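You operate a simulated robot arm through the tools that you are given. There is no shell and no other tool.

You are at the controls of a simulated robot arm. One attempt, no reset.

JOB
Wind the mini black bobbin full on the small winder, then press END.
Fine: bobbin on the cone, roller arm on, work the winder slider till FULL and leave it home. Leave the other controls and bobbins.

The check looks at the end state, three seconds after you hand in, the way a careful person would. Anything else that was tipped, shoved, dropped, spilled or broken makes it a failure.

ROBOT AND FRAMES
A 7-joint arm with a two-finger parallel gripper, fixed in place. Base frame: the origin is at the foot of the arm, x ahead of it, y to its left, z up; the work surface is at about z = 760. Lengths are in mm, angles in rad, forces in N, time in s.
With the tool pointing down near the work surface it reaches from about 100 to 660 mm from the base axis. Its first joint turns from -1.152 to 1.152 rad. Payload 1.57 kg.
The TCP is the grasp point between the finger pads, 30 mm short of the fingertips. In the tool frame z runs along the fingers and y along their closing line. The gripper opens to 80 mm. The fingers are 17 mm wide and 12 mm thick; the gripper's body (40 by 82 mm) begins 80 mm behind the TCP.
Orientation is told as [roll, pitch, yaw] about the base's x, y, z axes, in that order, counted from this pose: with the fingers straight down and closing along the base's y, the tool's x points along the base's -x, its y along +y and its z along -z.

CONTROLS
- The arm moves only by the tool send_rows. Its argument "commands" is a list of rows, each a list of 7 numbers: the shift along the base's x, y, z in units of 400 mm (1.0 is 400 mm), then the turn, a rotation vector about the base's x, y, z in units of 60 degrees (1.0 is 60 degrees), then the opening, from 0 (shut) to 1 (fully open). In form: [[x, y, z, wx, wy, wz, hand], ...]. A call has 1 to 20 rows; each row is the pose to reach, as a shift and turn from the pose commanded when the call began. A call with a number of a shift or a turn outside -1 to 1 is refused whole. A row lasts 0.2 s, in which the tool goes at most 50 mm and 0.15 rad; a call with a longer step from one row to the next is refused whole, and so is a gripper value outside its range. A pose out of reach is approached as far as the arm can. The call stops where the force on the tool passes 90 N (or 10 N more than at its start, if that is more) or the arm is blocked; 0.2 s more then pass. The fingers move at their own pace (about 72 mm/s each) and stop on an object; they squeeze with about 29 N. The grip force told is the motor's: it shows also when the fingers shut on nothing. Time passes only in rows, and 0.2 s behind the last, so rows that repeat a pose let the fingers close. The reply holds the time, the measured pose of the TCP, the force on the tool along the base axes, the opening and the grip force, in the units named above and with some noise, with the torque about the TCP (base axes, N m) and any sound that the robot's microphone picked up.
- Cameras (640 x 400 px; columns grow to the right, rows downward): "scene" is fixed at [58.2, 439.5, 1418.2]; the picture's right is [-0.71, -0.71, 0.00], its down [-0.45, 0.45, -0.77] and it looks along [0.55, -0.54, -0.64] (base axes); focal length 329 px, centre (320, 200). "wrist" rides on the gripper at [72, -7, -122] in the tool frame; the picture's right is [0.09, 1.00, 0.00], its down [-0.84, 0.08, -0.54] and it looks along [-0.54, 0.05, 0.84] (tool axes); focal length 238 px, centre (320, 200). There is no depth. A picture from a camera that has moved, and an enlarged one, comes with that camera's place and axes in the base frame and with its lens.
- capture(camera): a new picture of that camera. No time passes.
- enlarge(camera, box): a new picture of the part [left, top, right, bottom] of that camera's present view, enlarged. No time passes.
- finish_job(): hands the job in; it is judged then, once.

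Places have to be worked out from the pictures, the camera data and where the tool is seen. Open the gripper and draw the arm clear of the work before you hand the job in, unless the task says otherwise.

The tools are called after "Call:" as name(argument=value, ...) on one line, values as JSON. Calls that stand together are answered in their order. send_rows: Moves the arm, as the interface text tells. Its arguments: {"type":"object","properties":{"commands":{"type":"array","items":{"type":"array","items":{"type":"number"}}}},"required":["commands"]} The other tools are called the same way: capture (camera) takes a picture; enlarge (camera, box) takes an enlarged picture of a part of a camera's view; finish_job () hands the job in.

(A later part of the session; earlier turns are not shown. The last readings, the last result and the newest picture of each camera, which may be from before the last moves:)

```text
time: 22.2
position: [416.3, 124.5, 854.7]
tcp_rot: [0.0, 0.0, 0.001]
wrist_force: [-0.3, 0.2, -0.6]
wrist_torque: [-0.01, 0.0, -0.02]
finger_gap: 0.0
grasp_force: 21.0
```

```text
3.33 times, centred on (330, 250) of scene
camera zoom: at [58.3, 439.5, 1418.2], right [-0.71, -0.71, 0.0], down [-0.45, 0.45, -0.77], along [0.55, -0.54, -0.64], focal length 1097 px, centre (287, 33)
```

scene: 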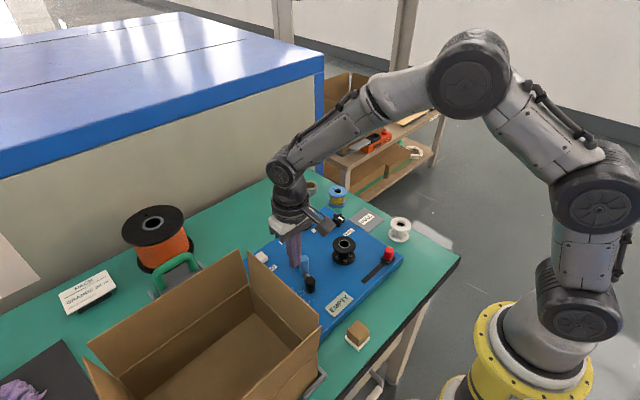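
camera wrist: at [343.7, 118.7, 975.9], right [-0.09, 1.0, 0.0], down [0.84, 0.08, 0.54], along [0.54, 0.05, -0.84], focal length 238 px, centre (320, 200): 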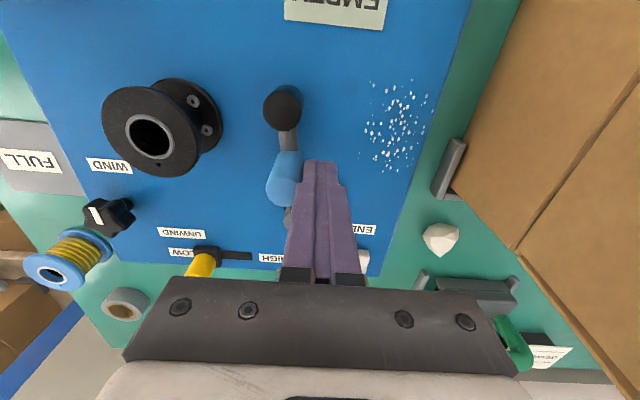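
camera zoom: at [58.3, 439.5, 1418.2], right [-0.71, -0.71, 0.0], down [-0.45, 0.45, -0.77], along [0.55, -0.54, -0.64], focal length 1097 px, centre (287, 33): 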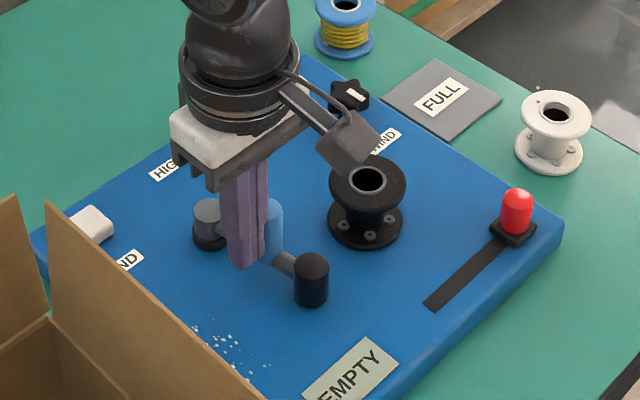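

The roller is swinging toward the bobbin as expected. I push on 16 mm, then look.

Call:
send_rows(commands=[[0, -0.01, 0, 0, 0, 0, 0], [0.0025, -0.02, 0, 0, 0, 0, 0], [0.005, -0.03, 0, 0, 0, 0, 0], [0.0075, -0.04, 0, 0, 0, 0, 0], [0.0075, -0.04, 0, 0, 0, 0, 0]])

Call:
capture(camera="wrist")

Call:
enlarge(camera="scene", box=[270, 190, 390, 310])

```text
time: 23.4
position: [419.3, 108.2, 855.9]
tcp_rot: [0.0, 0.001, -0.001]
wrist_force: [-0.5, -0.2, 0.2]
wrist_torque: [0.0, -0.01, -0.02]
finger_gap: 0.0
grasp_force: 21.3
```

```text
taken
camera wrist: at [346.6, 102.7, 976.6], right [-0.09, 1.0, 0.0], down [0.84, 0.08, 0.54], along [0.54, 0.05, -0.84], focal length 238 px, centre (320, 200)
```

wrist: 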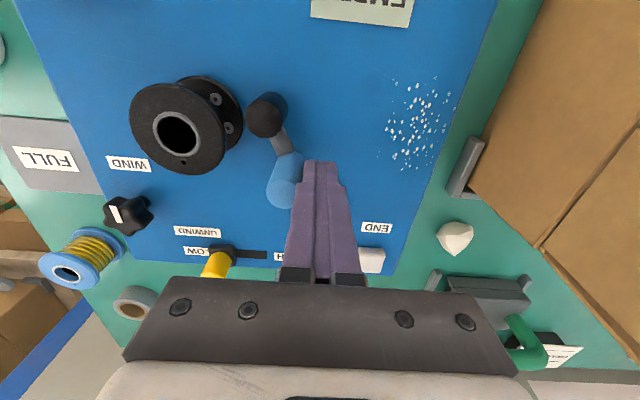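

```text
3.33 times, centred on (330, 250) of scene
camera zoom: at [58.3, 439.5, 1418.2], right [-0.71, -0.71, 0.0], down [-0.45, 0.45, -0.77], along [0.55, -0.54, -0.64], focal length 1097 px, centre (287, 33)
```

zoom: 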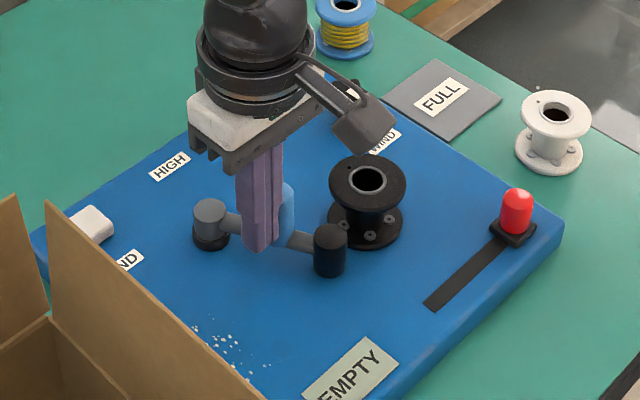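

The roller is almost touching the bobbin. I continue with 2 mm steps and watch the force.

Call:
send_rows(commands=[[0, -0.005, 0, 0, 0, 0, 0], [0, -0.01, 0, 0, 0, 0, 0], [0, -0.01, 0, 0, 0, 0, 0]])

Call:
enlarge(camera="wrist", box=[100, 40, 340, 240])

Call:
enlarge(camera="scene", box=[290, 210, 390, 290])

```text
time: 24.2
position: [419.9, 104.6, 855.2]
tcp_rot: [0.0, -0.001, -0.001]
wrist_force: [0.4, 1.3, 0.9]
wrist_torque: [0.0, 0.02, 0.04]
finger_gap: 0.0
grasp_force: 22.1
```

```text
2.00 times, centred on (220, 140) of wrist
camera zoom: at [346.7, 98.9, 976.4], right [-0.09, 1.0, 0.0], down [0.84, 0.08, 0.54], along [0.54, 0.05, -0.84], focal length 477 px, centre (520, 320)
```

zoom: 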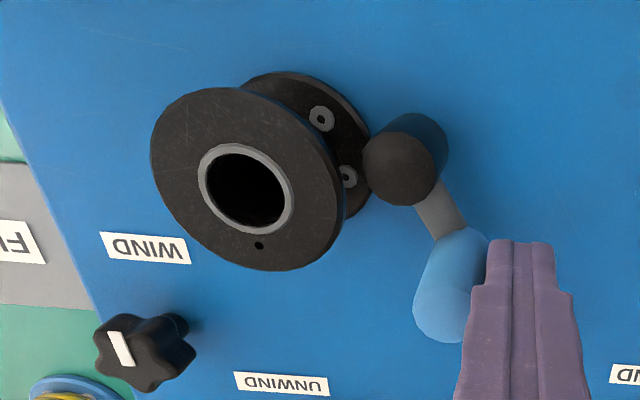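

```text
5.00 times, centred on (340, 250) of scene
camera zoom: at [58.3, 439.5, 1418.2], right [-0.71, -0.71, 0.0], down [-0.45, 0.45, -0.77], along [0.55, -0.54, -0.64], focal length 1645 px, centre (220, -50)
```

zoom: 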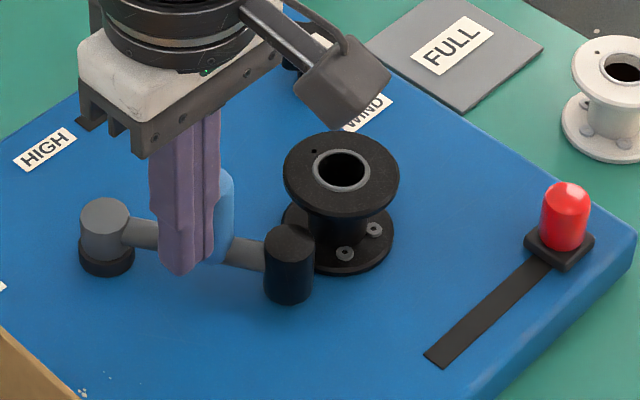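

Call:
send_rows(commands=[[0, -0.004, 0, 0, 0, 0, 0], [0, -0.0075, 0, 0, 0, 0, 0], [0, -0.0075, 0, 0, 0, 0, 0]])

Call:
enlarge(camera="wrist", box=[100, 40, 340, 240])

Call:
capture(camera="scene")

```text
time: 25.0
position: [420.2, 103.4, 854.9]
tcp_rot: [0.004, -0.002, -0.001]
wrist_force: [-1.0, 30.5, -1.9]
wrist_torque: [0.33, 0.02, 0.23]
finger_gap: 0.0
grasp_force: 21.0
```

```text
2.00 times, centred on (220, 140) of wrist
camera zoom: at [346.7, 97.6, 976.3], right [-0.09, 1.0, 0.0], down [0.84, 0.08, 0.54], along [0.54, 0.05, -0.84], focal length 477 px, centre (520, 320)
```

zoom: 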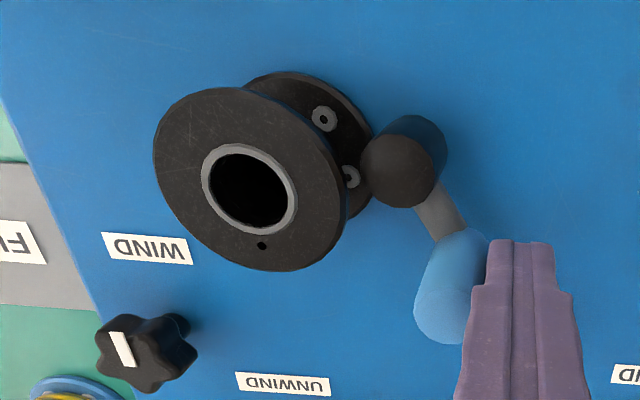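

```text
taken
```

scene: 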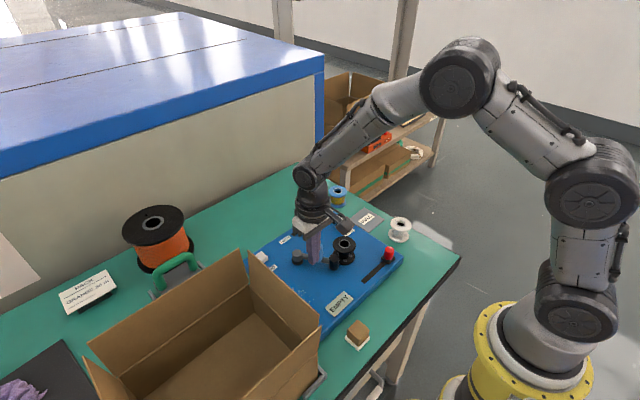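

The push met a firm stop (30 N) with the roller against the bobbin's flanges. I back off in +y, rise, and check that the arm stays on.

Call:
send_rows(commands=[[0, 0.01, 0, 0, 0, 0, 0], [0, 0.03, 0, 0, 0, 0, 0], [0, 0.05, 0, 0, 0, 0, 0], [0, 0.05, 0.1, 0, 0, 0, 0], [0, 0.05, 0.2, 0, 0, 0, 0], [0, 0.05, 0.2, 0, 0, 0, 0]])

Call:
capture(camera="wrist")

Call:
enlarge(camera="scene", box=[260, 200, 420, 320])

```text
time: 26.4
position: [416.8, 120.2, 934.0]
tcp_rot: [0.0, 0.0, 0.0]
wrist_force: [-0.4, -0.1, 0.2]
wrist_torque: [0.01, -0.01, -0.01]
finger_gap: 0.1
grasp_force: 21.6
```

```text
taken
camera wrist: at [344.0, 114.8, 1055.5], right [-0.09, 1.0, 0.0], down [0.84, 0.08, 0.54], along [0.54, 0.05, -0.84], focal length 238 px, centre (320, 200)
```

wrist: 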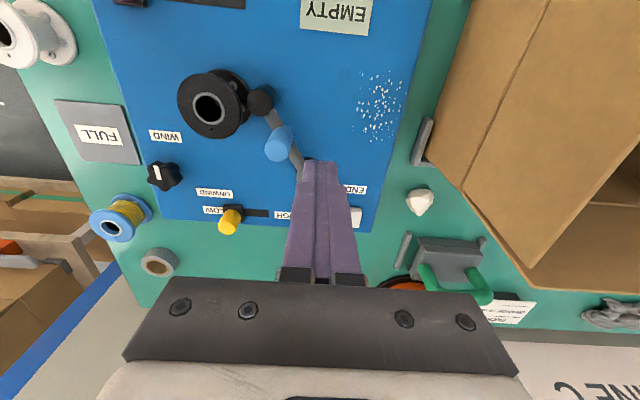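

```text
3.33 times, centred on (340, 260) of scene
camera zoom: at [58.2, 439.5, 1418.2], right [-0.71, -0.71, 0.0], down [-0.45, 0.45, -0.77], along [0.55, -0.54, -0.64], focal length 1097 px, centre (253, 0)
```

zoom: 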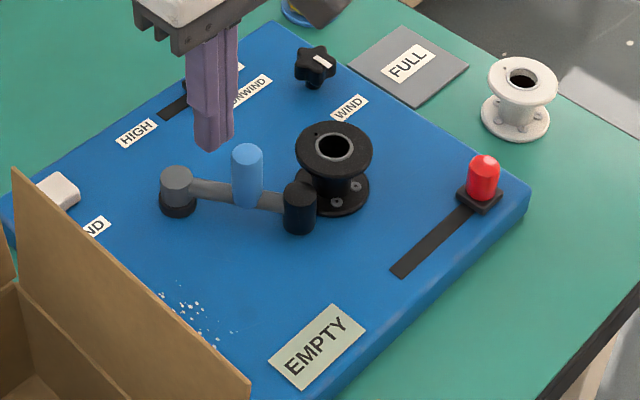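

The roller arm stays against the bobbin. Next is the red winder slider, home at about (314, −47) with top near z 828; I move above it with the gripper opening.

Call:
send_rows(commands=[[-0.05, -0.082, 0, 0, 0, 0, 0.2], [-0.1, -0.164, 0, 0, 0, 0, 0.4], [-0.15, -0.246, 0, 0, 0, 0, 0.6], [-0.2, -0.33, 0, 0, 0, 0, 0.8], [-0.2575, -0.4175, 0, 0, 0, 0, 0.8], [-0.2575, -0.4175, -0.04, 0, 0, 0, 0.8], [-0.2575, -0.4175, -0.04, 0, 0, 0, 0.8]])

Call:
capture(camera="wrist")

Call:
enlarge(camera="scene", box=[300, 190, 440, 320])

```text
time: 28.0
position: [316.0, -46.5, 919.1]
tcp_rot: [0.0, 0.0, 0.0]
wrist_force: [0.8, 0.3, -0.7]
wrist_torque: [-0.01, -0.01, -0.04]
finger_gap: 64.2
grasp_force: 0.0
```

```text
taken
camera wrist: at [243.7, -52.3, 1040.6], right [-0.09, 1.0, 0.0], down [0.84, 0.08, 0.54], along [0.54, 0.05, -0.84], focal length 238 px, centre (320, 200)
```

wrist: 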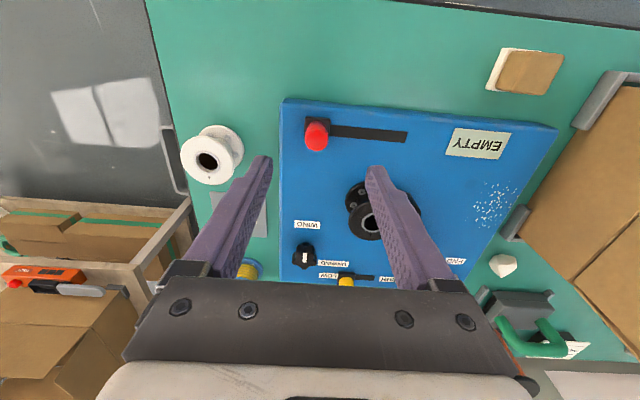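

```text
3.08 times, centred on (370, 255) of scene
camera zoom: at [58.2, 439.5, 1418.2], right [-0.71, -0.71, 0.0], down [-0.45, 0.45, -0.77], along [0.55, -0.54, -0.64], focal length 1012 px, centre (166, 31)
```

zoom: 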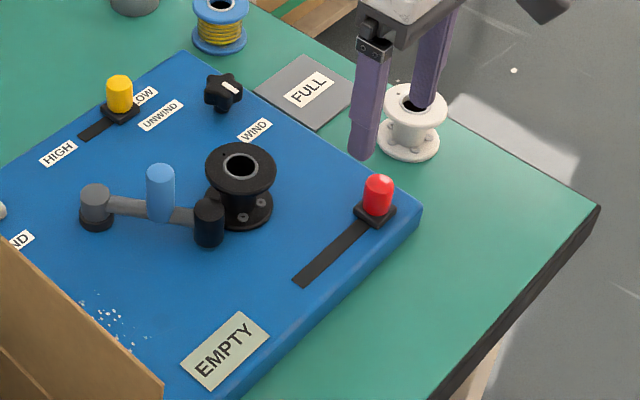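

The knob measures (314.6, −49.5), nicely between the fingers. I centre on it and descend to TCP z ≈ 834.

Call:
send_rows(commands=[[-0.0035, -0.007, -0.07, 0, 0, 0, 0.8], [-0.0035, -0.007, -0.14, 0, 0, 0, 0.8], [-0.0035, -0.007, -0.2125, 0, 0, 0, 0.8], [-0.0035, -0.007, -0.2125, 0, 0, 0, 0.8]])

Call:
capture(camera="wrist")

Call:
enlarge(camera="scene", box=[340, 210, 420, 290])

```text
time: 29.0
position: [315.9, -49.6, 833.6]
tcp_rot: [0.0, -0.001, 0.0]
wrist_force: [0.1, 0.3, -0.7]
wrist_torque: [-0.03, -0.01, 0.0]
finger_gap: 63.9
grasp_force: 0.0
```

```text
taken
camera wrist: at [241.9, -55.8, 954.8], right [-0.09, 1.0, 0.0], down [0.84, 0.08, 0.54], along [0.54, 0.05, -0.84], focal length 238 px, centre (320, 200)
```

wrist: 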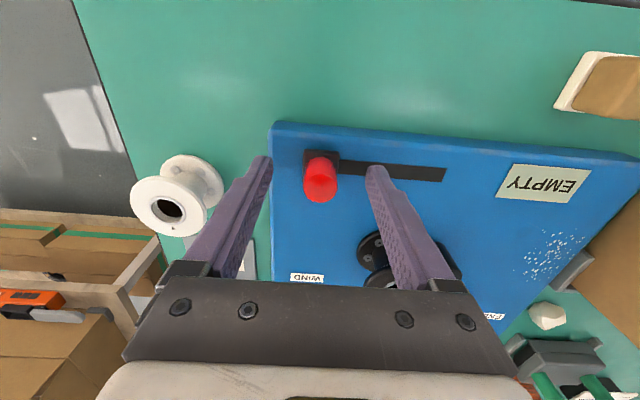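

```text
5.00 times, centred on (380, 250) of scene
camera zoom: at [58.3, 439.5, 1418.2], right [-0.71, -0.71, 0.0], down [-0.45, 0.45, -0.77], along [0.55, -0.54, -0.64], focal length 1645 px, centre (20, -50)
```

zoom: 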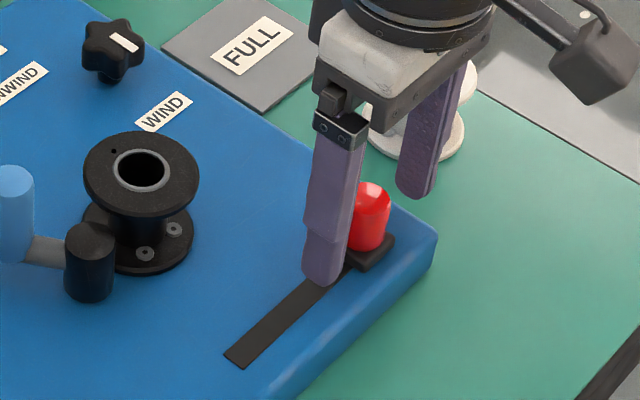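

The fingers straddle the red knob; I close on it with a 3 mm x correction.

Call:
send_rows(commands=[[-0.0075, 0, 0, 0, 0, 0, 0.6], [-0.0075, 0, 0, 0, 0, 0, 0.4], [-0.0075, 0, 0, 0, 0, 0, 0.2], [-0.0075, 0, 0, 0, 0, 0, 0.15], [-0.0075, 0, 0, 0, 0, 0, 0.15]])

Call:
capture(camera="wrist")

```text
time: 30.2
position: [311.5, -50.9, 834.3]
tcp_rot: [0.0, -0.001, 0.0]
wrist_force: [0.3, 3.9, -2.9]
wrist_torque: [-0.35, -0.19, 0.04]
finger_gap: 22.4
grasp_force: 35.0
```

```text
taken
camera wrist: at [239.0, -55.3, 955.0], right [-0.09, 1.0, 0.0], down [0.84, 0.08, 0.54], along [0.54, 0.05, -0.84], focal length 238 px, centre (320, 200)
```

wrist: 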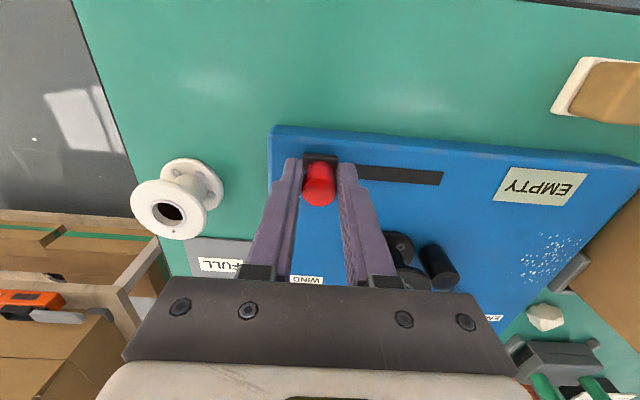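

The knob is gripped (gap 22.4). I slide it along +y in modest steps, 40 mm first, then check the display.

Call:
send_rows(commands=[[0, 0.02, 0, 0, 0, 0, 0.15], [0, 0.04, 0, 0, 0, 0, 0.15], [0, 0.06, 0, 0, 0, 0, 0.15], [0, 0.08, 0, 0, 0, 0, 0.15], [0, 0.1, 0, 0, 0, 0, 0.15], [0, 0.1, 0, 0, 0, 0, 0.15]])

Call:
capture(camera="wrist")

Call:
enlarge(camera="scene", box=[300, 200, 420, 320])

```text
time: 31.6
position: [312.2, -7.8, 832.4]
tcp_rot: [0.0, 0.002, 0.0]
wrist_force: [-2.4, -0.7, -7.7]
wrist_torque: [-0.48, 0.12, 0.07]
finger_gap: 22.8
grasp_force: 35.6
```

```text
taken
camera wrist: at [239.3, -13.8, 955.2], right [-0.09, 1.0, 0.0], down [0.84, 0.08, 0.54], along [0.54, 0.05, -0.84], focal length 238 px, centre (320, 200)
```

wrist: 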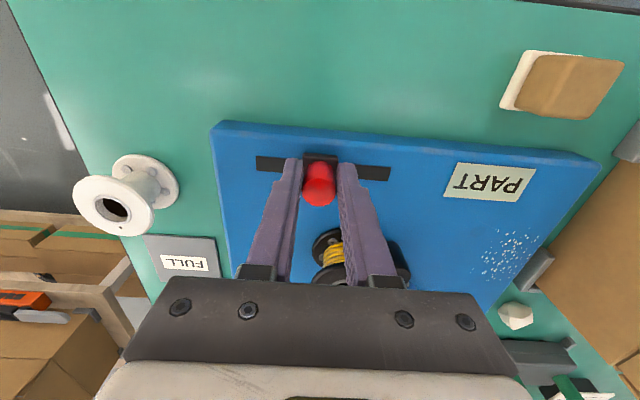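

```text
3.33 times, centred on (360, 260) of scene
camera zoom: at [58.3, 439.5, 1418.2], right [-0.71, -0.71, 0.0], down [-0.45, 0.45, -0.77], along [0.55, -0.54, -0.64], focal length 1097 px, centre (187, 0)
```

zoom: 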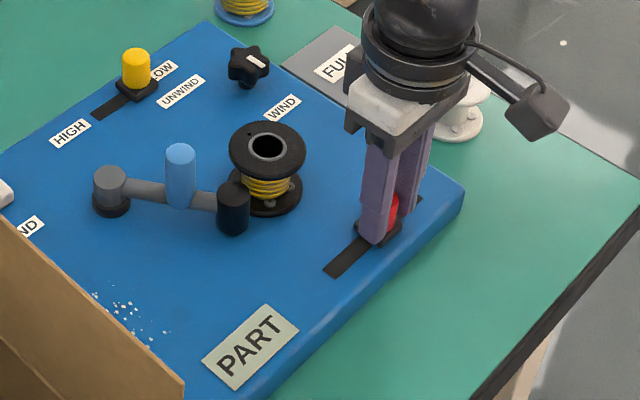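

The display reads PART and yellow wire is building on the bobbin. I hold still briefly to see whether it winds with time or with slider travel.

Call:
send_rows(commands=[[0, 0, 0, 0, 0, 0, 0.15], [0, 0, 0, 0, 0, 0, 0.15]])

Call:
enlarge(camera="scene", box=[300, 200, 420, 320])

```text
time: 32.2
position: [311.5, -8.7, 833.6]
tcp_rot: [-0.001, 0.002, 0.0]
wrist_force: [-3.3, 1.0, -11.0]
wrist_torque: [-0.4, 0.05, 0.01]
finger_gap: 22.7
grasp_force: 35.0
```

```text
3.33 times, centred on (360, 260) of scene
camera zoom: at [58.3, 439.5, 1418.2], right [-0.71, -0.71, 0.0], down [-0.45, 0.45, -0.77], along [0.55, -0.54, -0.64], focal length 1097 px, centre (187, 0)
```

zoom: 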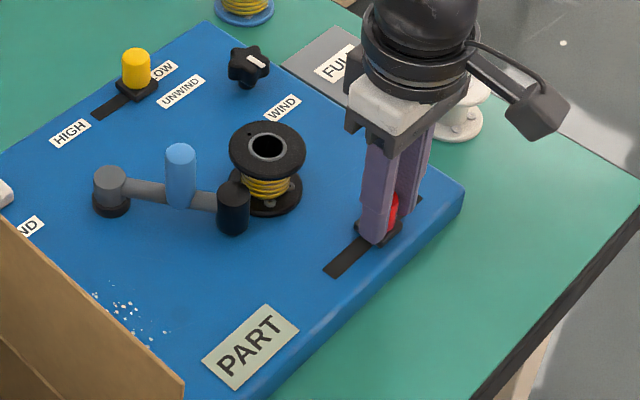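

No obvious change while holding, so travel seems to be what winds. I advance 8 mm (easing z by −1 mm for the −11 N load) and check again.

Call:
send_rows(commands=[[-0.001, 0.01, -0.0025, 0, 0, 0, 0.15], [-0.001, 0.02, -0.0025, 0, 0, 0, 0.15], [-0.001, 0.02, -0.0025, 0, 0, 0, 0.15]])

Call:
enlarge(camera="scene", box=[300, 200, 420, 320])

```text
time: 33.0
position: [312.0, -0.8, 834.1]
tcp_rot: [0.0, -0.001, 0.001]
wrist_force: [-11.5, 0.5, 13.5]
wrist_torque: [-0.36, 0.99, -0.05]
finger_gap: 22.7
grasp_force: 34.8
```

```text
3.33 times, centred on (360, 260) of scene
camera zoom: at [57.9, 439.5, 1418.2], right [-0.71, -0.71, 0.0], down [-0.45, 0.45, -0.77], along [0.55, -0.54, -0.64], focal length 1097 px, centre (187, 0)
```

zoom: 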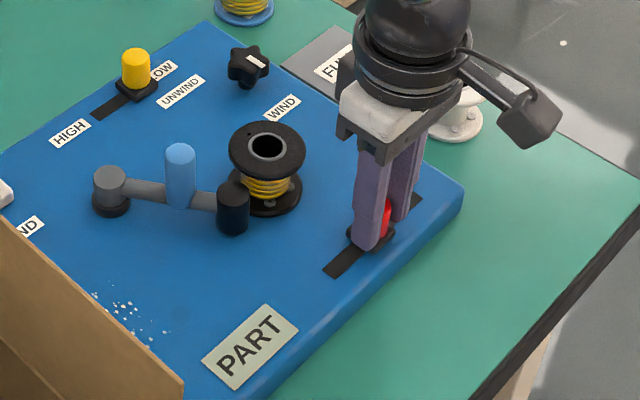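

Still PART with a thicker winding. I continue 8 mm with small relief in x and z.

Call:
send_rows(commands=[[-0.0015, 0.01, 0.0015, 0, 0, 0, 0.15], [-0.0015, 0.02, 0.0015, 0, 0, 0, 0.15], [-0.0015, 0.02, 0.0015, 0, 0, 0, 0.15]])

Call:
enlarge(camera="scene", box=[300, 200, 420, 320])

Call:
capture(camera="wrist")

```text
time: 33.8
position: [310.5, 7.7, 834.2]
tcp_rot: [0.0, -0.001, -0.001]
wrist_force: [-2.7, -0.6, 2.6]
wrist_torque: [-0.43, 0.3, -0.01]
finger_gap: 22.5
grasp_force: 35.0
```

```text
3.33 times, centred on (360, 260) of scene
camera zoom: at [58.2, 439.5, 1418.2], right [-0.71, -0.71, 0.0], down [-0.45, 0.45, -0.77], along [0.55, -0.54, -0.64], focal length 1097 px, centre (187, 0)
```

zoom: 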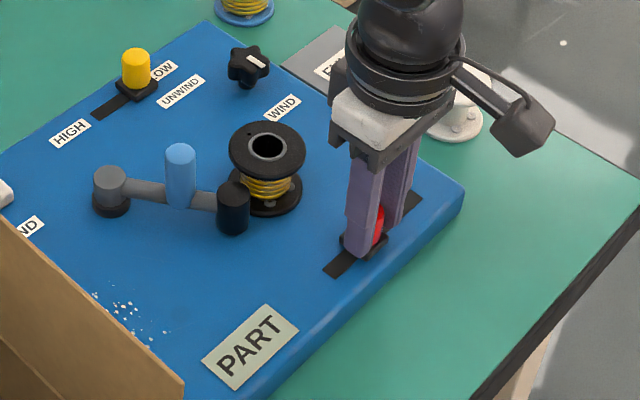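

```text
taken
camera wrist: at [238.7, 2.3, 954.8], right [-0.09, 1.0, 0.0], down [0.84, 0.08, 0.54], along [0.54, 0.05, -0.84], focal length 238 px, centre (320, 200)
```

wrist: 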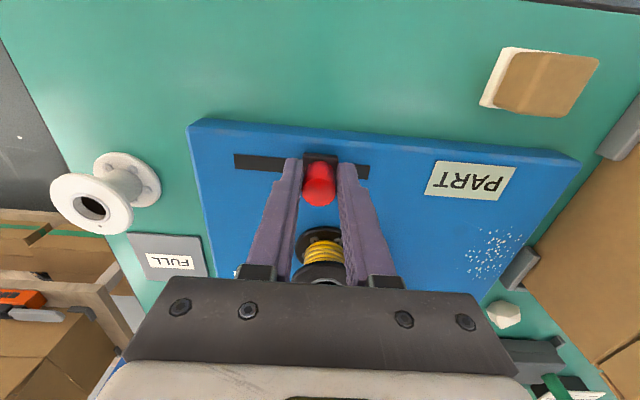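

Call:
send_rows(commands=[[0, 0.01, 0, 0, 0, 0, 0.15], [0, 0.02, 0, 0, 0, 0, 0.15], [0, 0.02, 0, 0, 0, 0, 0.15]])

Call:
enlarge(camera="scene", box=[300, 200, 420, 320])

```text
time: 34.6
position: [311.1, 15.5, 832.4]
tcp_rot: [0.0, 0.0, -0.001]
wrist_force: [-3.8, -1.1, 6.5]
wrist_torque: [-0.43, -0.39, 0.02]
finger_gap: 22.2
grasp_force: 35.3
```

```text
3.33 times, centred on (360, 260) of scene
camera zoom: at [58.1, 439.5, 1418.2], right [-0.71, -0.71, 0.0], down [-0.45, 0.45, -0.77], along [0.55, -0.54, -0.64], focal length 1097 px, centre (187, 0)
```

zoom: 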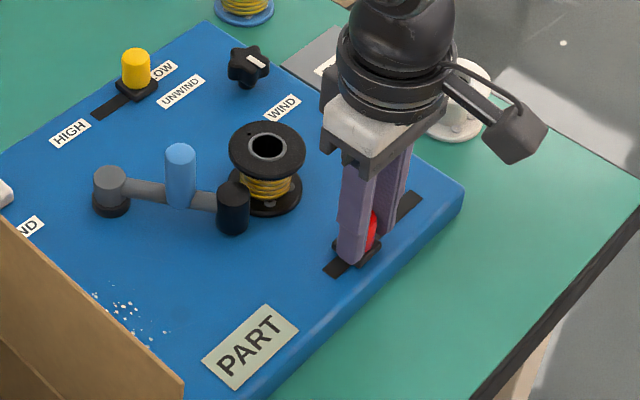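

Progressing, still PART. Another 8 mm.

Call:
send_rows(commands=[[-0.0005, 0.01, 0.0005, 0, 0, 0, 0.15], [-0.0005, 0.02, 0.0005, 0, 0, 0, 0.15], [-0.0005, 0.02, 0.0005, 0, 0, 0, 0.15]])

Call:
enlarge(camera="scene", box=[300, 200, 420, 320])

Call:
capture(camera="wrist")

```text
time: 35.4
position: [311.4, 22.9, 833.8]
tcp_rot: [0.0, -0.002, 0.0]
wrist_force: [4.2, -1.7, -5.2]
wrist_torque: [-0.46, -0.46, -0.03]
finger_gap: 22.6
grasp_force: 35.0
```

```text
3.33 times, centred on (360, 260) of scene
camera zoom: at [58.4, 439.5, 1418.2], right [-0.71, -0.71, 0.0], down [-0.45, 0.45, -0.77], along [0.55, -0.54, -0.64], focal length 1097 px, centre (187, 0)
```

zoom: 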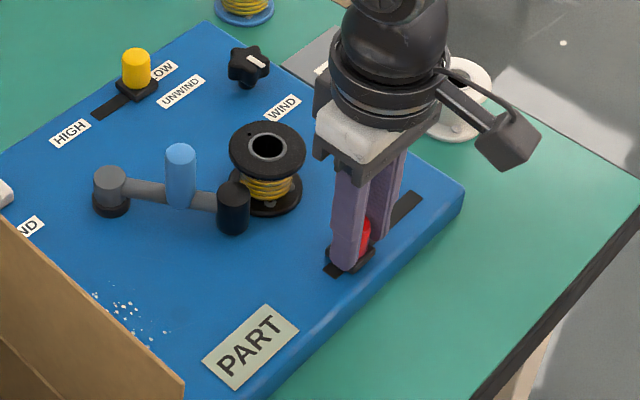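

```text
taken
camera wrist: at [238.8, 17.6, 954.9], right [-0.09, 1.0, 0.0], down [0.84, 0.08, 0.54], along [0.54, 0.05, -0.84], focal length 238 px, centre (320, 200)
```

wrist: 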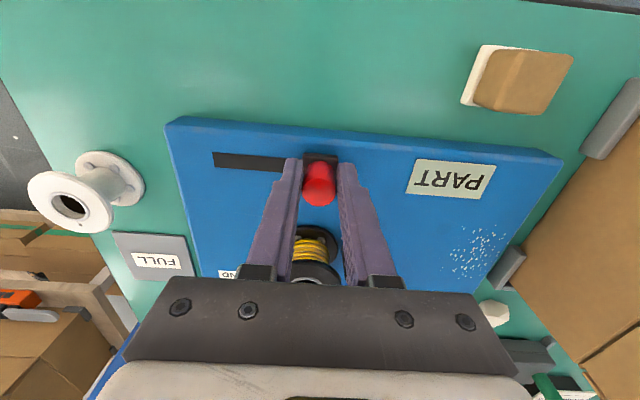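

I zoom on the winding itself, then wait a moment to tell time-based from travel-based winding.

Call:
enlarge(camera="scene", box=[325, 230, 365, 270])

Call:
send_rows(commands=[[0, 0, 0, 0, 0, 0, 0.15], [0, 0, 0, 0, 0, 0, 0.15], [0, 0, 0, 0, 0, 0, 0.15], [0, 0, 0, 0, 0, 0, 0.15]])

Call:
enlarge(camera="scene", box=[325, 230, 365, 270])

```text
10.00 times, centred on (345, 250) of scene
camera zoom: at [58.4, 439.5, 1418.2], right [-0.71, -0.71, 0.0], down [-0.45, 0.45, -0.77], along [0.55, -0.54, -0.64], focal length 3290 px, centre (70, -300)
```

zoom: 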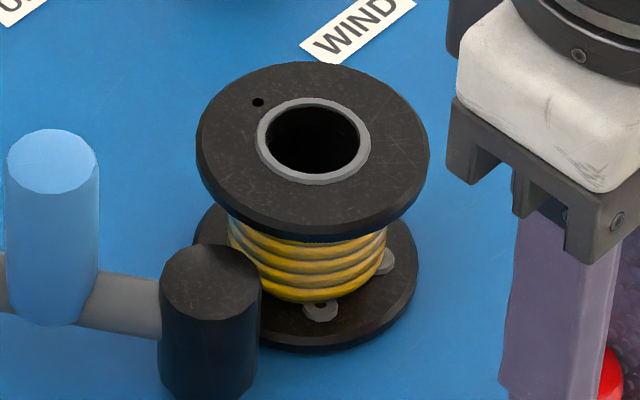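

```text
time: 36.4
position: [312.9, 23.2, 834.2]
tcp_rot: [-0.001, -0.003, 0.0]
wrist_force: [9.0, 2.3, -12.0]
wrist_torque: [-0.43, -0.5, -0.03]
finger_gap: 22.8
grasp_force: 35.4
```

```text
10.00 times, centred on (345, 250) of scene
camera zoom: at [58.6, 439.5, 1418.1], right [-0.71, -0.71, 0.0], down [-0.45, 0.45, -0.77], along [0.55, -0.54, -0.64], focal length 3290 px, centre (70, -300)
```

zoom: 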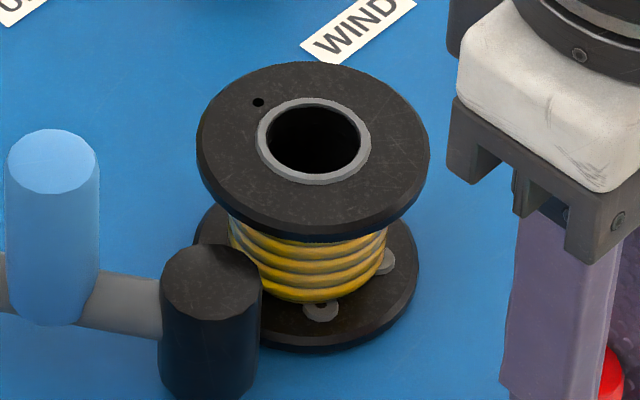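

Winding doesn't change with time, only with travel. I continue toward the slot's far end, 6 mm.

Call:
send_rows(commands=[[0.001, 0.0075, -0.001, 0, 0, 0, 0.15], [0.001, 0.015, -0.001, 0, 0, 0, 0.15], [0.001, 0.015, -0.001, 0, 0, 0, 0.15]])

Call:
enlarge(camera="scene", box=[300, 200, 420, 320])

Call:
capture(camera="wrist")

```text
time: 37.2
position: [311.9, 29.6, 833.2]
tcp_rot: [0.0, 0.001, -0.001]
wrist_force: [2.8, 0.8, 0.8]
wrist_torque: [-0.39, -0.21, -0.05]
finger_gap: 22.7
grasp_force: 35.3
```

```text
3.33 times, centred on (360, 260) of scene
camera zoom: at [58.3, 439.5, 1418.2], right [-0.71, -0.71, 0.0], down [-0.45, 0.45, -0.77], along [0.55, -0.54, -0.64], focal length 1097 px, centre (187, 0)
```

zoom: 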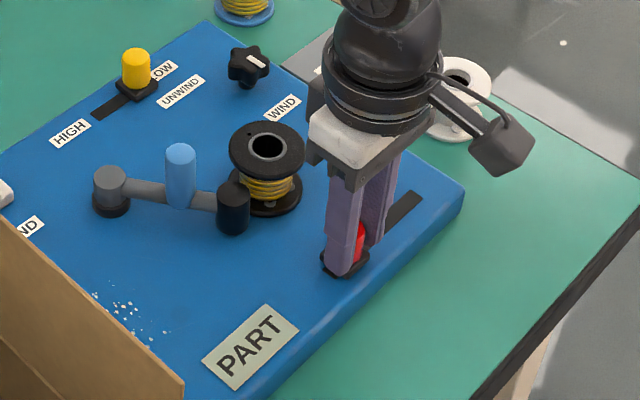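

```text
taken
camera wrist: at [239.1, 23.6, 955.1], right [-0.09, 1.0, 0.0], down [0.84, 0.08, 0.54], along [0.54, 0.05, -0.84], focal length 238 px, centre (320, 200)
```

wrist: 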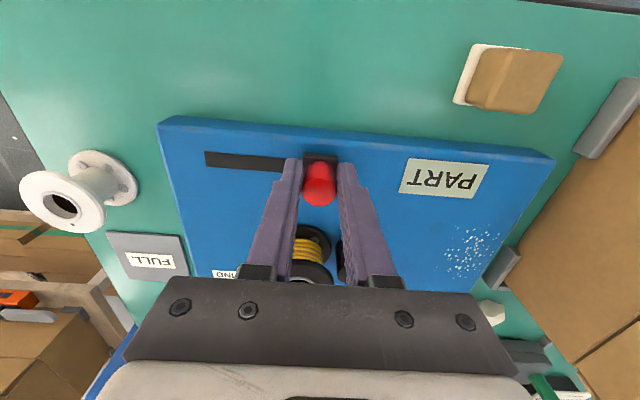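

Almost at the slot's end. I go 4 mm more, feeling for the stop.

Call:
send_rows(commands=[[0, 0.005, 0, 0, 0, 0, 0.15], [0, 0.01, 0, 0, 0, 0, 0.15], [0, 0.01, 0, 0, 0, 0, 0.15]])

Call:
enlarge(camera="scene", box=[300, 200, 420, 320])

```text
time: 38.0
position: [312.7, 33.9, 834.8]
tcp_rot: [0.0, 0.0, 0.0]
wrist_force: [3.6, 1.1, 5.2]
wrist_torque: [-0.4, 0.64, -0.1]
finger_gap: 22.7
grasp_force: 34.9
```

```text
3.33 times, centred on (360, 260) of scene
camera zoom: at [58.3, 439.5, 1418.2], right [-0.71, -0.71, 0.0], down [-0.45, 0.45, -0.77], along [0.55, -0.54, -0.64], focal length 1097 px, centre (187, 0)
```

zoom: 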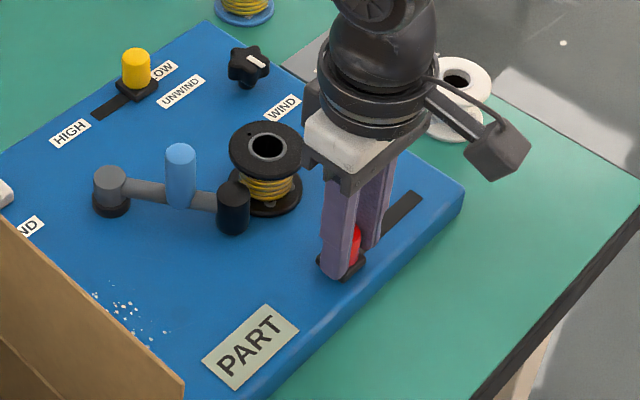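

Call:
send_rows(commands=[[0, 0.005, 0, 0, 0, 0, 0.15], [0, 0.01, 0, 0, 0, 0, 0.15], [0, 0.01, 0, 0, 0, 0, 0.15]])

Call:
enlarge(camera="scene", box=[300, 200, 420, 320])

Call:
enlarge(camera="wrist", box=[200, 100, 400, 240])

```text
time: 38.8
position: [311.5, 37.6, 833.8]
tcp_rot: [0.0, 0.001, 0.0]
wrist_force: [-8.9, -0.4, 28.0]
wrist_torque: [-0.45, -0.14, 0.06]
finger_gap: 22.6
grasp_force: 35.3
```

```text
3.33 times, centred on (360, 260) of scene
camera zoom: at [57.7, 439.4, 1418.2], right [-0.71, -0.71, 0.0], down [-0.45, 0.45, -0.77], along [0.55, -0.54, -0.64], focal length 1097 px, centre (187, 0)
```

zoom: 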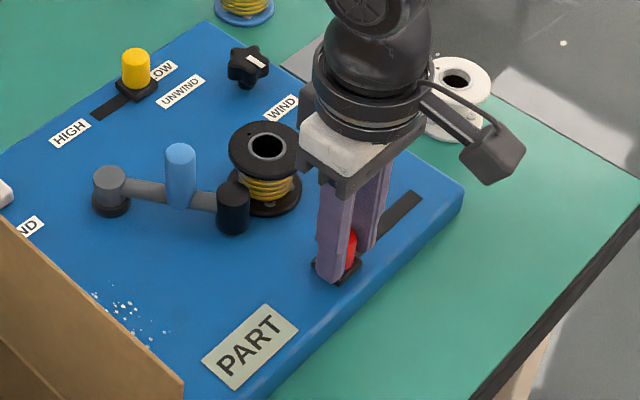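

```text
2.86 times, centred on (300, 170) of wrist
camera zoom: at [239.0, 32.1, 955.0], right [-0.09, 1.0, 0.0], down [0.84, 0.08, 0.54], along [0.54, 0.05, -0.84], focal length 681 px, centre (377, 286)
```

zoom: 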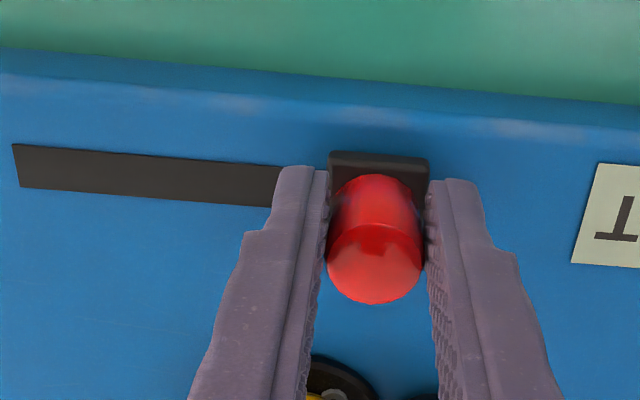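

The block covers the slot's far end, display still PART. I now stroke back toward home, 40 mm first, checking the display.

Call:
send_rows(commands=[[-0.001, -0.01, 0.0015, 0, 0, 0, 0.15], [-0.001, -0.03, 0.0015, 0, 0, 0, 0.15], [-0.001, -0.05, 0.0015, 0, 0, 0, 0.15], [-0.001, -0.07, 0.0015, 0, 0, 0, 0.15], [-0.001, -0.09, 0.0015, 0, 0, 0, 0.15], [-0.001, -0.11, 0.0015, 0, 0, 0, 0.15], [-0.001, -0.11, 0.0015, 0, 0, 0, 0.15]])

Call:
enlarge(camera="scene", box=[300, 200, 420, 320])

Call:
enlarge(camera="scene", box=[325, 230, 365, 270])

```text
time: 40.4
position: [311.8, -9.3, 833.4]
tcp_rot: [0.001, -0.001, 0.0]
wrist_force: [15.2, -0.9, -24.9]
wrist_torque: [0.41, -0.48, 0.0]
finger_gap: 22.4
grasp_force: 35.3
```

```text
3.33 times, centred on (360, 260) of scene
camera zoom: at [58.8, 439.4, 1418.2], right [-0.71, -0.71, 0.0], down [-0.45, 0.45, -0.77], along [0.55, -0.54, -0.64], focal length 1097 px, centre (187, 0)
```

zoom: 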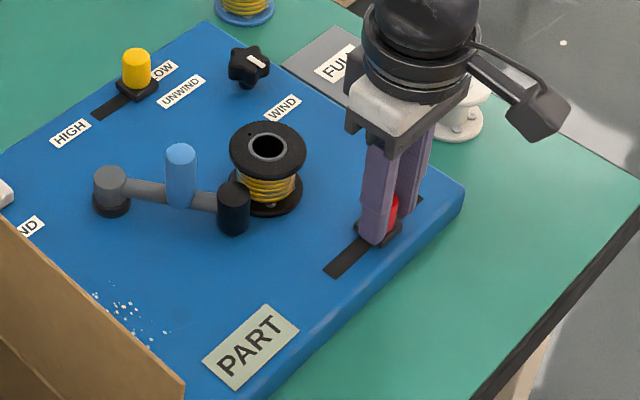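

```text
10.00 times, centred on (345, 250) of scene
camera zoom: at [58.8, 439.4, 1418.2], right [-0.71, -0.71, 0.0], down [-0.45, 0.45, -0.77], along [0.55, -0.54, -0.64], focal length 3290 px, centre (70, -300)
```

zoom: 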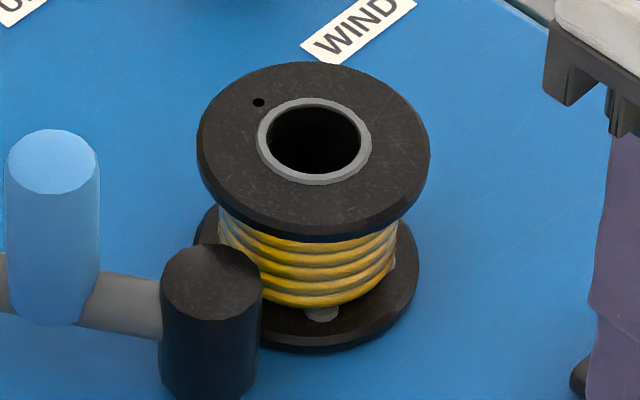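

The winding grows in both directions (thicker now). I relieve the load and continue toward home 20 mm at a time.

Call:
send_rows(commands=[[0.0015, -0.0125, -0.002, 0, 0, 0, 0.15], [0.0015, -0.025, -0.002, 0, 0, 0, 0.15], [0.0015, -0.0375, -0.002, 0, 0, 0, 0.15], [0.0015, -0.05, -0.002, 0, 0, 0, 0.15], [0.0015, -0.05, -0.002, 0, 0, 0, 0.15]])

Call:
enlarge(camera="scene", box=[300, 200, 420, 320])

```text
time: 41.6
position: [312.1, -27.6, 834.2]
tcp_rot: [0.001, 0.002, 0.0]
wrist_force: [-2.7, -0.4, 3.7]
wrist_torque: [-0.38, -0.41, 0.0]
finger_gap: 22.8
grasp_force: 35.2
```

```text
3.33 times, centred on (360, 260) of scene
camera zoom: at [58.1, 439.5, 1418.2], right [-0.71, -0.71, 0.0], down [-0.45, 0.45, -0.77], along [0.55, -0.54, -0.64], focal length 1097 px, centre (187, 0)
```

zoom: 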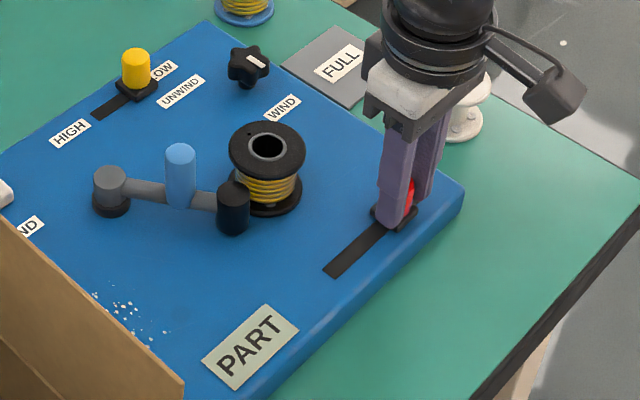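

Call:
send_rows(commands=[[0, -0.0125, 0, 0, 0, 0, 0.15], [0, -0.025, 0, 0, 0, 0, 0.15], [0, -0.0375, 0, 0, 0, 0, 0.15], [0, -0.0535, 0, 0, 0, 0, 0.15], [0, -0.0535, 0, 0, 0, 0, 0.15]])

Call:
enlarge(camera="scene", box=[300, 200, 420, 320])

Call:
enlarge(camera="scene", box=[325, 230, 365, 270])

Call:
capture(camera="wrist")

```text
time: 42.8
position: [311.2, -48.3, 834.0]
tcp_rot: [0.001, -0.001, 0.0]
wrist_force: [-4.2, 0.6, 13.2]
wrist_torque: [0.36, 0.03, 0.03]
finger_gap: 22.7
grasp_force: 35.0
```

```text
3.33 times, centred on (360, 260) of scene
camera zoom: at [58.0, 439.5, 1418.2], right [-0.71, -0.71, 0.0], down [-0.45, 0.45, -0.77], along [0.55, -0.54, -0.64], focal length 1097 px, centre (187, 0)
```

zoom: 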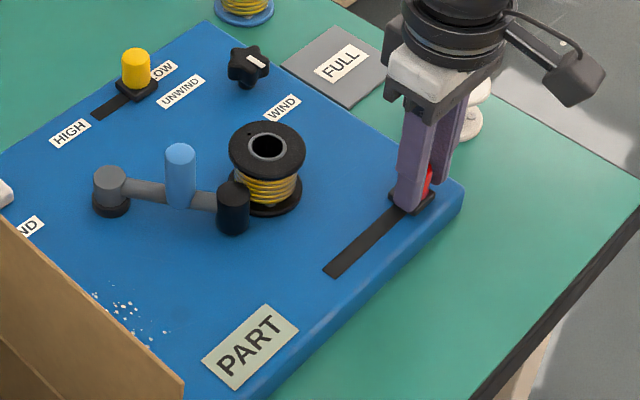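

```text
10.00 times, centred on (345, 250) of scene
camera zoom: at [58.0, 439.5, 1418.2], right [-0.71, -0.71, 0.0], down [-0.45, 0.45, -0.77], along [0.55, -0.54, -0.64], focal length 3290 px, centre (70, -300)
```

zoom: 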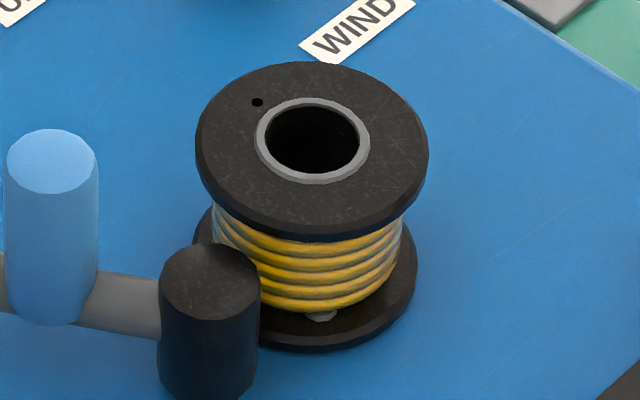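

```text
taken
camera wrist: at [238.8, -53.8, 954.9], right [-0.09, 1.0, 0.0], down [0.84, 0.08, 0.54], along [0.54, 0.05, -0.84], focal length 238 px, centre (320, 200)
```

wrist: 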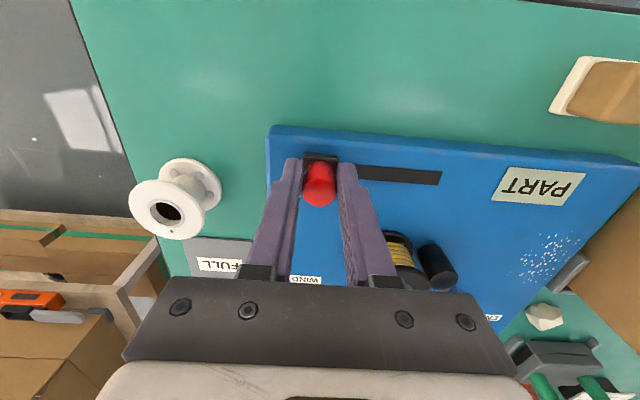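

Almost home and thicker again, still PART. To avoid overwinding I now do short strokes near home: out 16 mm, then back, checking each time.

Call:
send_rows(commands=[[-0.0008, 0.01, 0.0015, 0, 0, 0, 0.15], [-0.0008, 0.02, 0.0015, 0, 0, 0, 0.15], [-0.0008, 0.03, 0.0015, 0, 0, 0, 0.15], [-0.0008, 0.04, 0.0015, 0, 0, 0, 0.15], [-0.0008, 0.04, 0.0015, 0, 0, 0, 0.15]])

Call:
enlarge(camera="scene", box=[300, 200, 420, 320])

Call:
enlarge(camera="scene", box=[325, 230, 365, 270])

```text
time: 44.0
position: [312.1, -33.1, 834.0]
tcp_rot: [0.0, 0.0, 0.001]
wrist_force: [0.4, -0.6, 6.0]
wrist_torque: [0.39, 0.33, 0.04]
finger_gap: 22.7
grasp_force: 34.6
```

```text
3.33 times, centred on (360, 260) of scene
camera zoom: at [58.2, 439.4, 1418.2], right [-0.71, -0.71, 0.0], down [-0.45, 0.45, -0.77], along [0.55, -0.54, -0.64], focal length 1097 px, centre (187, 0)
```

zoom: 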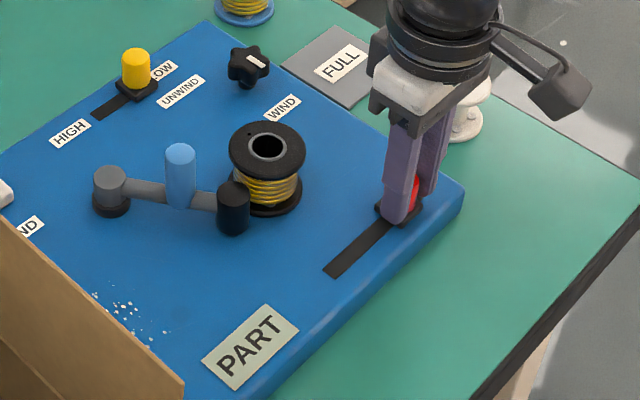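

```text
10.00 times, centred on (345, 250) of scene
camera zoom: at [58.2, 439.4, 1418.2], right [-0.71, -0.71, 0.0], down [-0.45, 0.45, -0.77], along [0.55, -0.54, -0.64], focal length 3290 px, centre (70, -300)
```

zoom: 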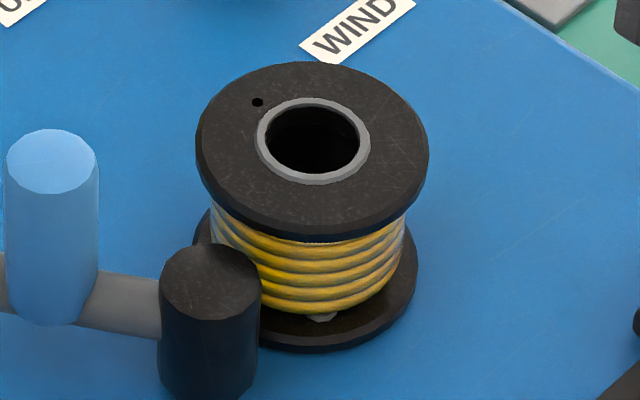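

It keeps building with short strokes. Back 15 mm toward home.

Call:
send_rows(commands=[[0, -0.01, 0, 0, 0, 0, 0.15], [0, -0.02, 0, 0, 0, 0, 0.15], [0, -0.03, 0, 0, 0, 0, 0.15], [0, -0.04, 0, 0, 0, 0, 0.15], [0, -0.04, 0, 0, 0, 0, 0.15]])

Call:
enlarge(camera="scene", box=[300, 200, 420, 320])

Call:
enlarge(camera="scene", box=[325, 230, 365, 270])

```text
time: 45.2
position: [312.4, -49.0, 834.8]
tcp_rot: [0.001, -0.001, 0.001]
wrist_force: [-0.1, 1.2, 3.6]
wrist_torque: [0.43, 0.0, 0.03]
finger_gap: 22.5
grasp_force: 35.5
```

```text
3.33 times, centred on (360, 260) of scene
camera zoom: at [58.2, 439.5, 1418.2], right [-0.71, -0.71, 0.0], down [-0.45, 0.45, -0.77], along [0.55, -0.54, -0.64], focal length 1097 px, centre (187, 0)
```

zoom: 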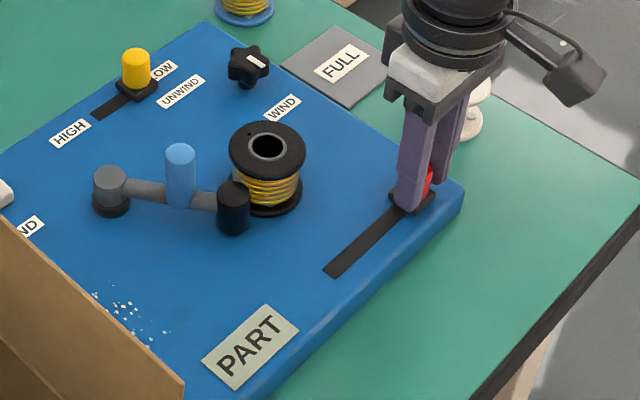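

```text
10.00 times, centred on (345, 250) of scene
camera zoom: at [58.2, 439.5, 1418.2], right [-0.71, -0.71, 0.0], down [-0.45, 0.45, -0.77], along [0.55, -0.54, -0.64], focal length 3290 px, centre (70, -300)
```

zoom: 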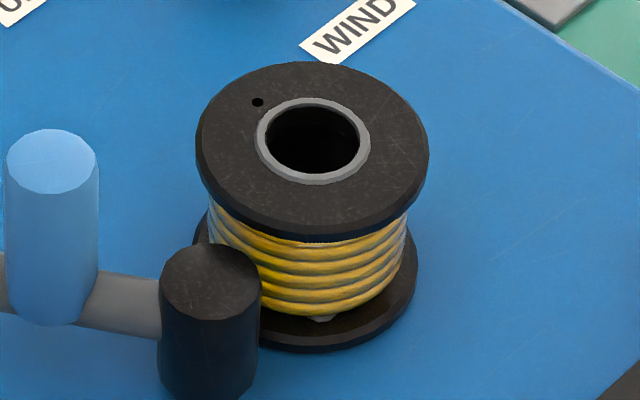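

Width is now ~200 px of the 232 px flange; still PART. Another short stroke out.

Call:
send_rows(commands=[[0, 0.01, 0, 0, 0, 0, 0.15], [0, 0.02, 0, 0, 0, 0, 0.15], [0, 0.03, 0, 0, 0, 0, 0.15], [0, 0.04, 0, 0, 0, 0, 0.15], [0, 0.04, 0, 0, 0, 0, 0.15]])

Call:
enlarge(camera="scene", box=[300, 200, 420, 320])

```text
time: 46.4
position: [312.3, -32.7, 833.0]
tcp_rot: [-0.001, -0.004, -0.001]
wrist_force: [4.1, -0.9, 4.9]
wrist_torque: [0.36, 0.54, 0.02]
finger_gap: 22.7
grasp_force: 34.9
```

```text
3.33 times, centred on (360, 260) of scene
camera zoom: at [58.3, 439.4, 1418.2], right [-0.71, -0.71, 0.0], down [-0.45, 0.45, -0.77], along [0.55, -0.54, -0.64], focal length 1097 px, centre (187, 0)
```

zoom: 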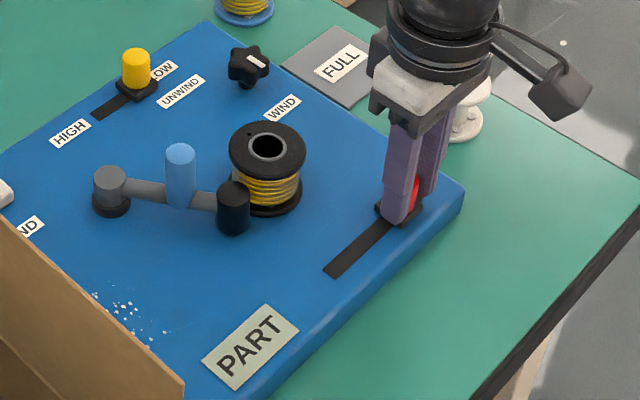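

Call:
send_rows(commands=[[0, -0.01, 0, 0, 0, 0, 0.15], [0, -0.02, 0, 0, 0, 0, 0.15], [0, -0.03, 0, 0, 0, 0, 0.15], [0, -0.04, 0, 0, 0, 0, 0.15], [0, -0.04, 0, 0, 0, 0, 0.15]])

Call:
enlarge(camera="scene", box=[300, 200, 420, 320])

Call:
enlarge(camera="scene", box=[325, 230, 365, 270])

```text
time: 47.6
position: [311.2, -49.8, 833.0]
tcp_rot: [0.0, -0.001, 0.001]
wrist_force: [1.5, 0.0, 10.4]
wrist_torque: [0.39, -0.89, -0.02]
finger_gap: 22.8
grasp_force: 35.6
```

```text
3.33 times, centred on (360, 260) of scene
camera zoom: at [58.2, 439.5, 1418.2], right [-0.71, -0.71, 0.0], down [-0.45, 0.45, -0.77], along [0.55, -0.54, -0.64], focal length 1097 px, centre (187, 0)
```

zoom: 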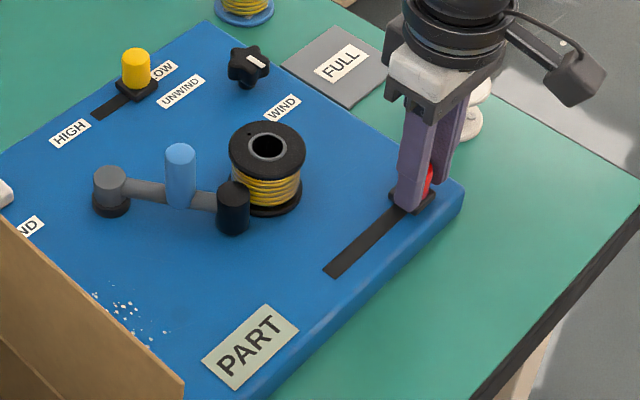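

```text
10.00 times, centred on (345, 250) of scene
camera zoom: at [58.2, 439.5, 1418.2], right [-0.71, -0.71, 0.0], down [-0.45, 0.45, -0.77], along [0.55, -0.54, -0.64], focal length 3290 px, centre (70, -300)
```

zoom: 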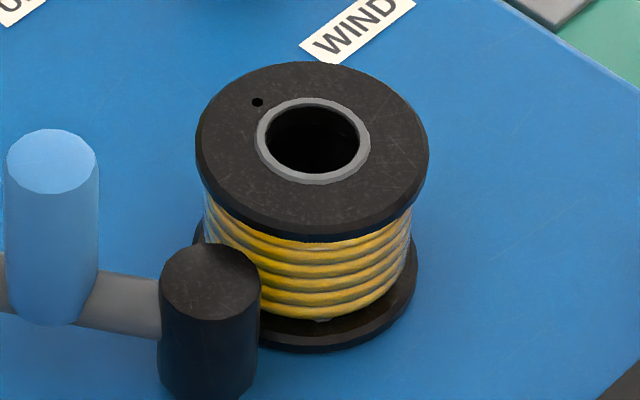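

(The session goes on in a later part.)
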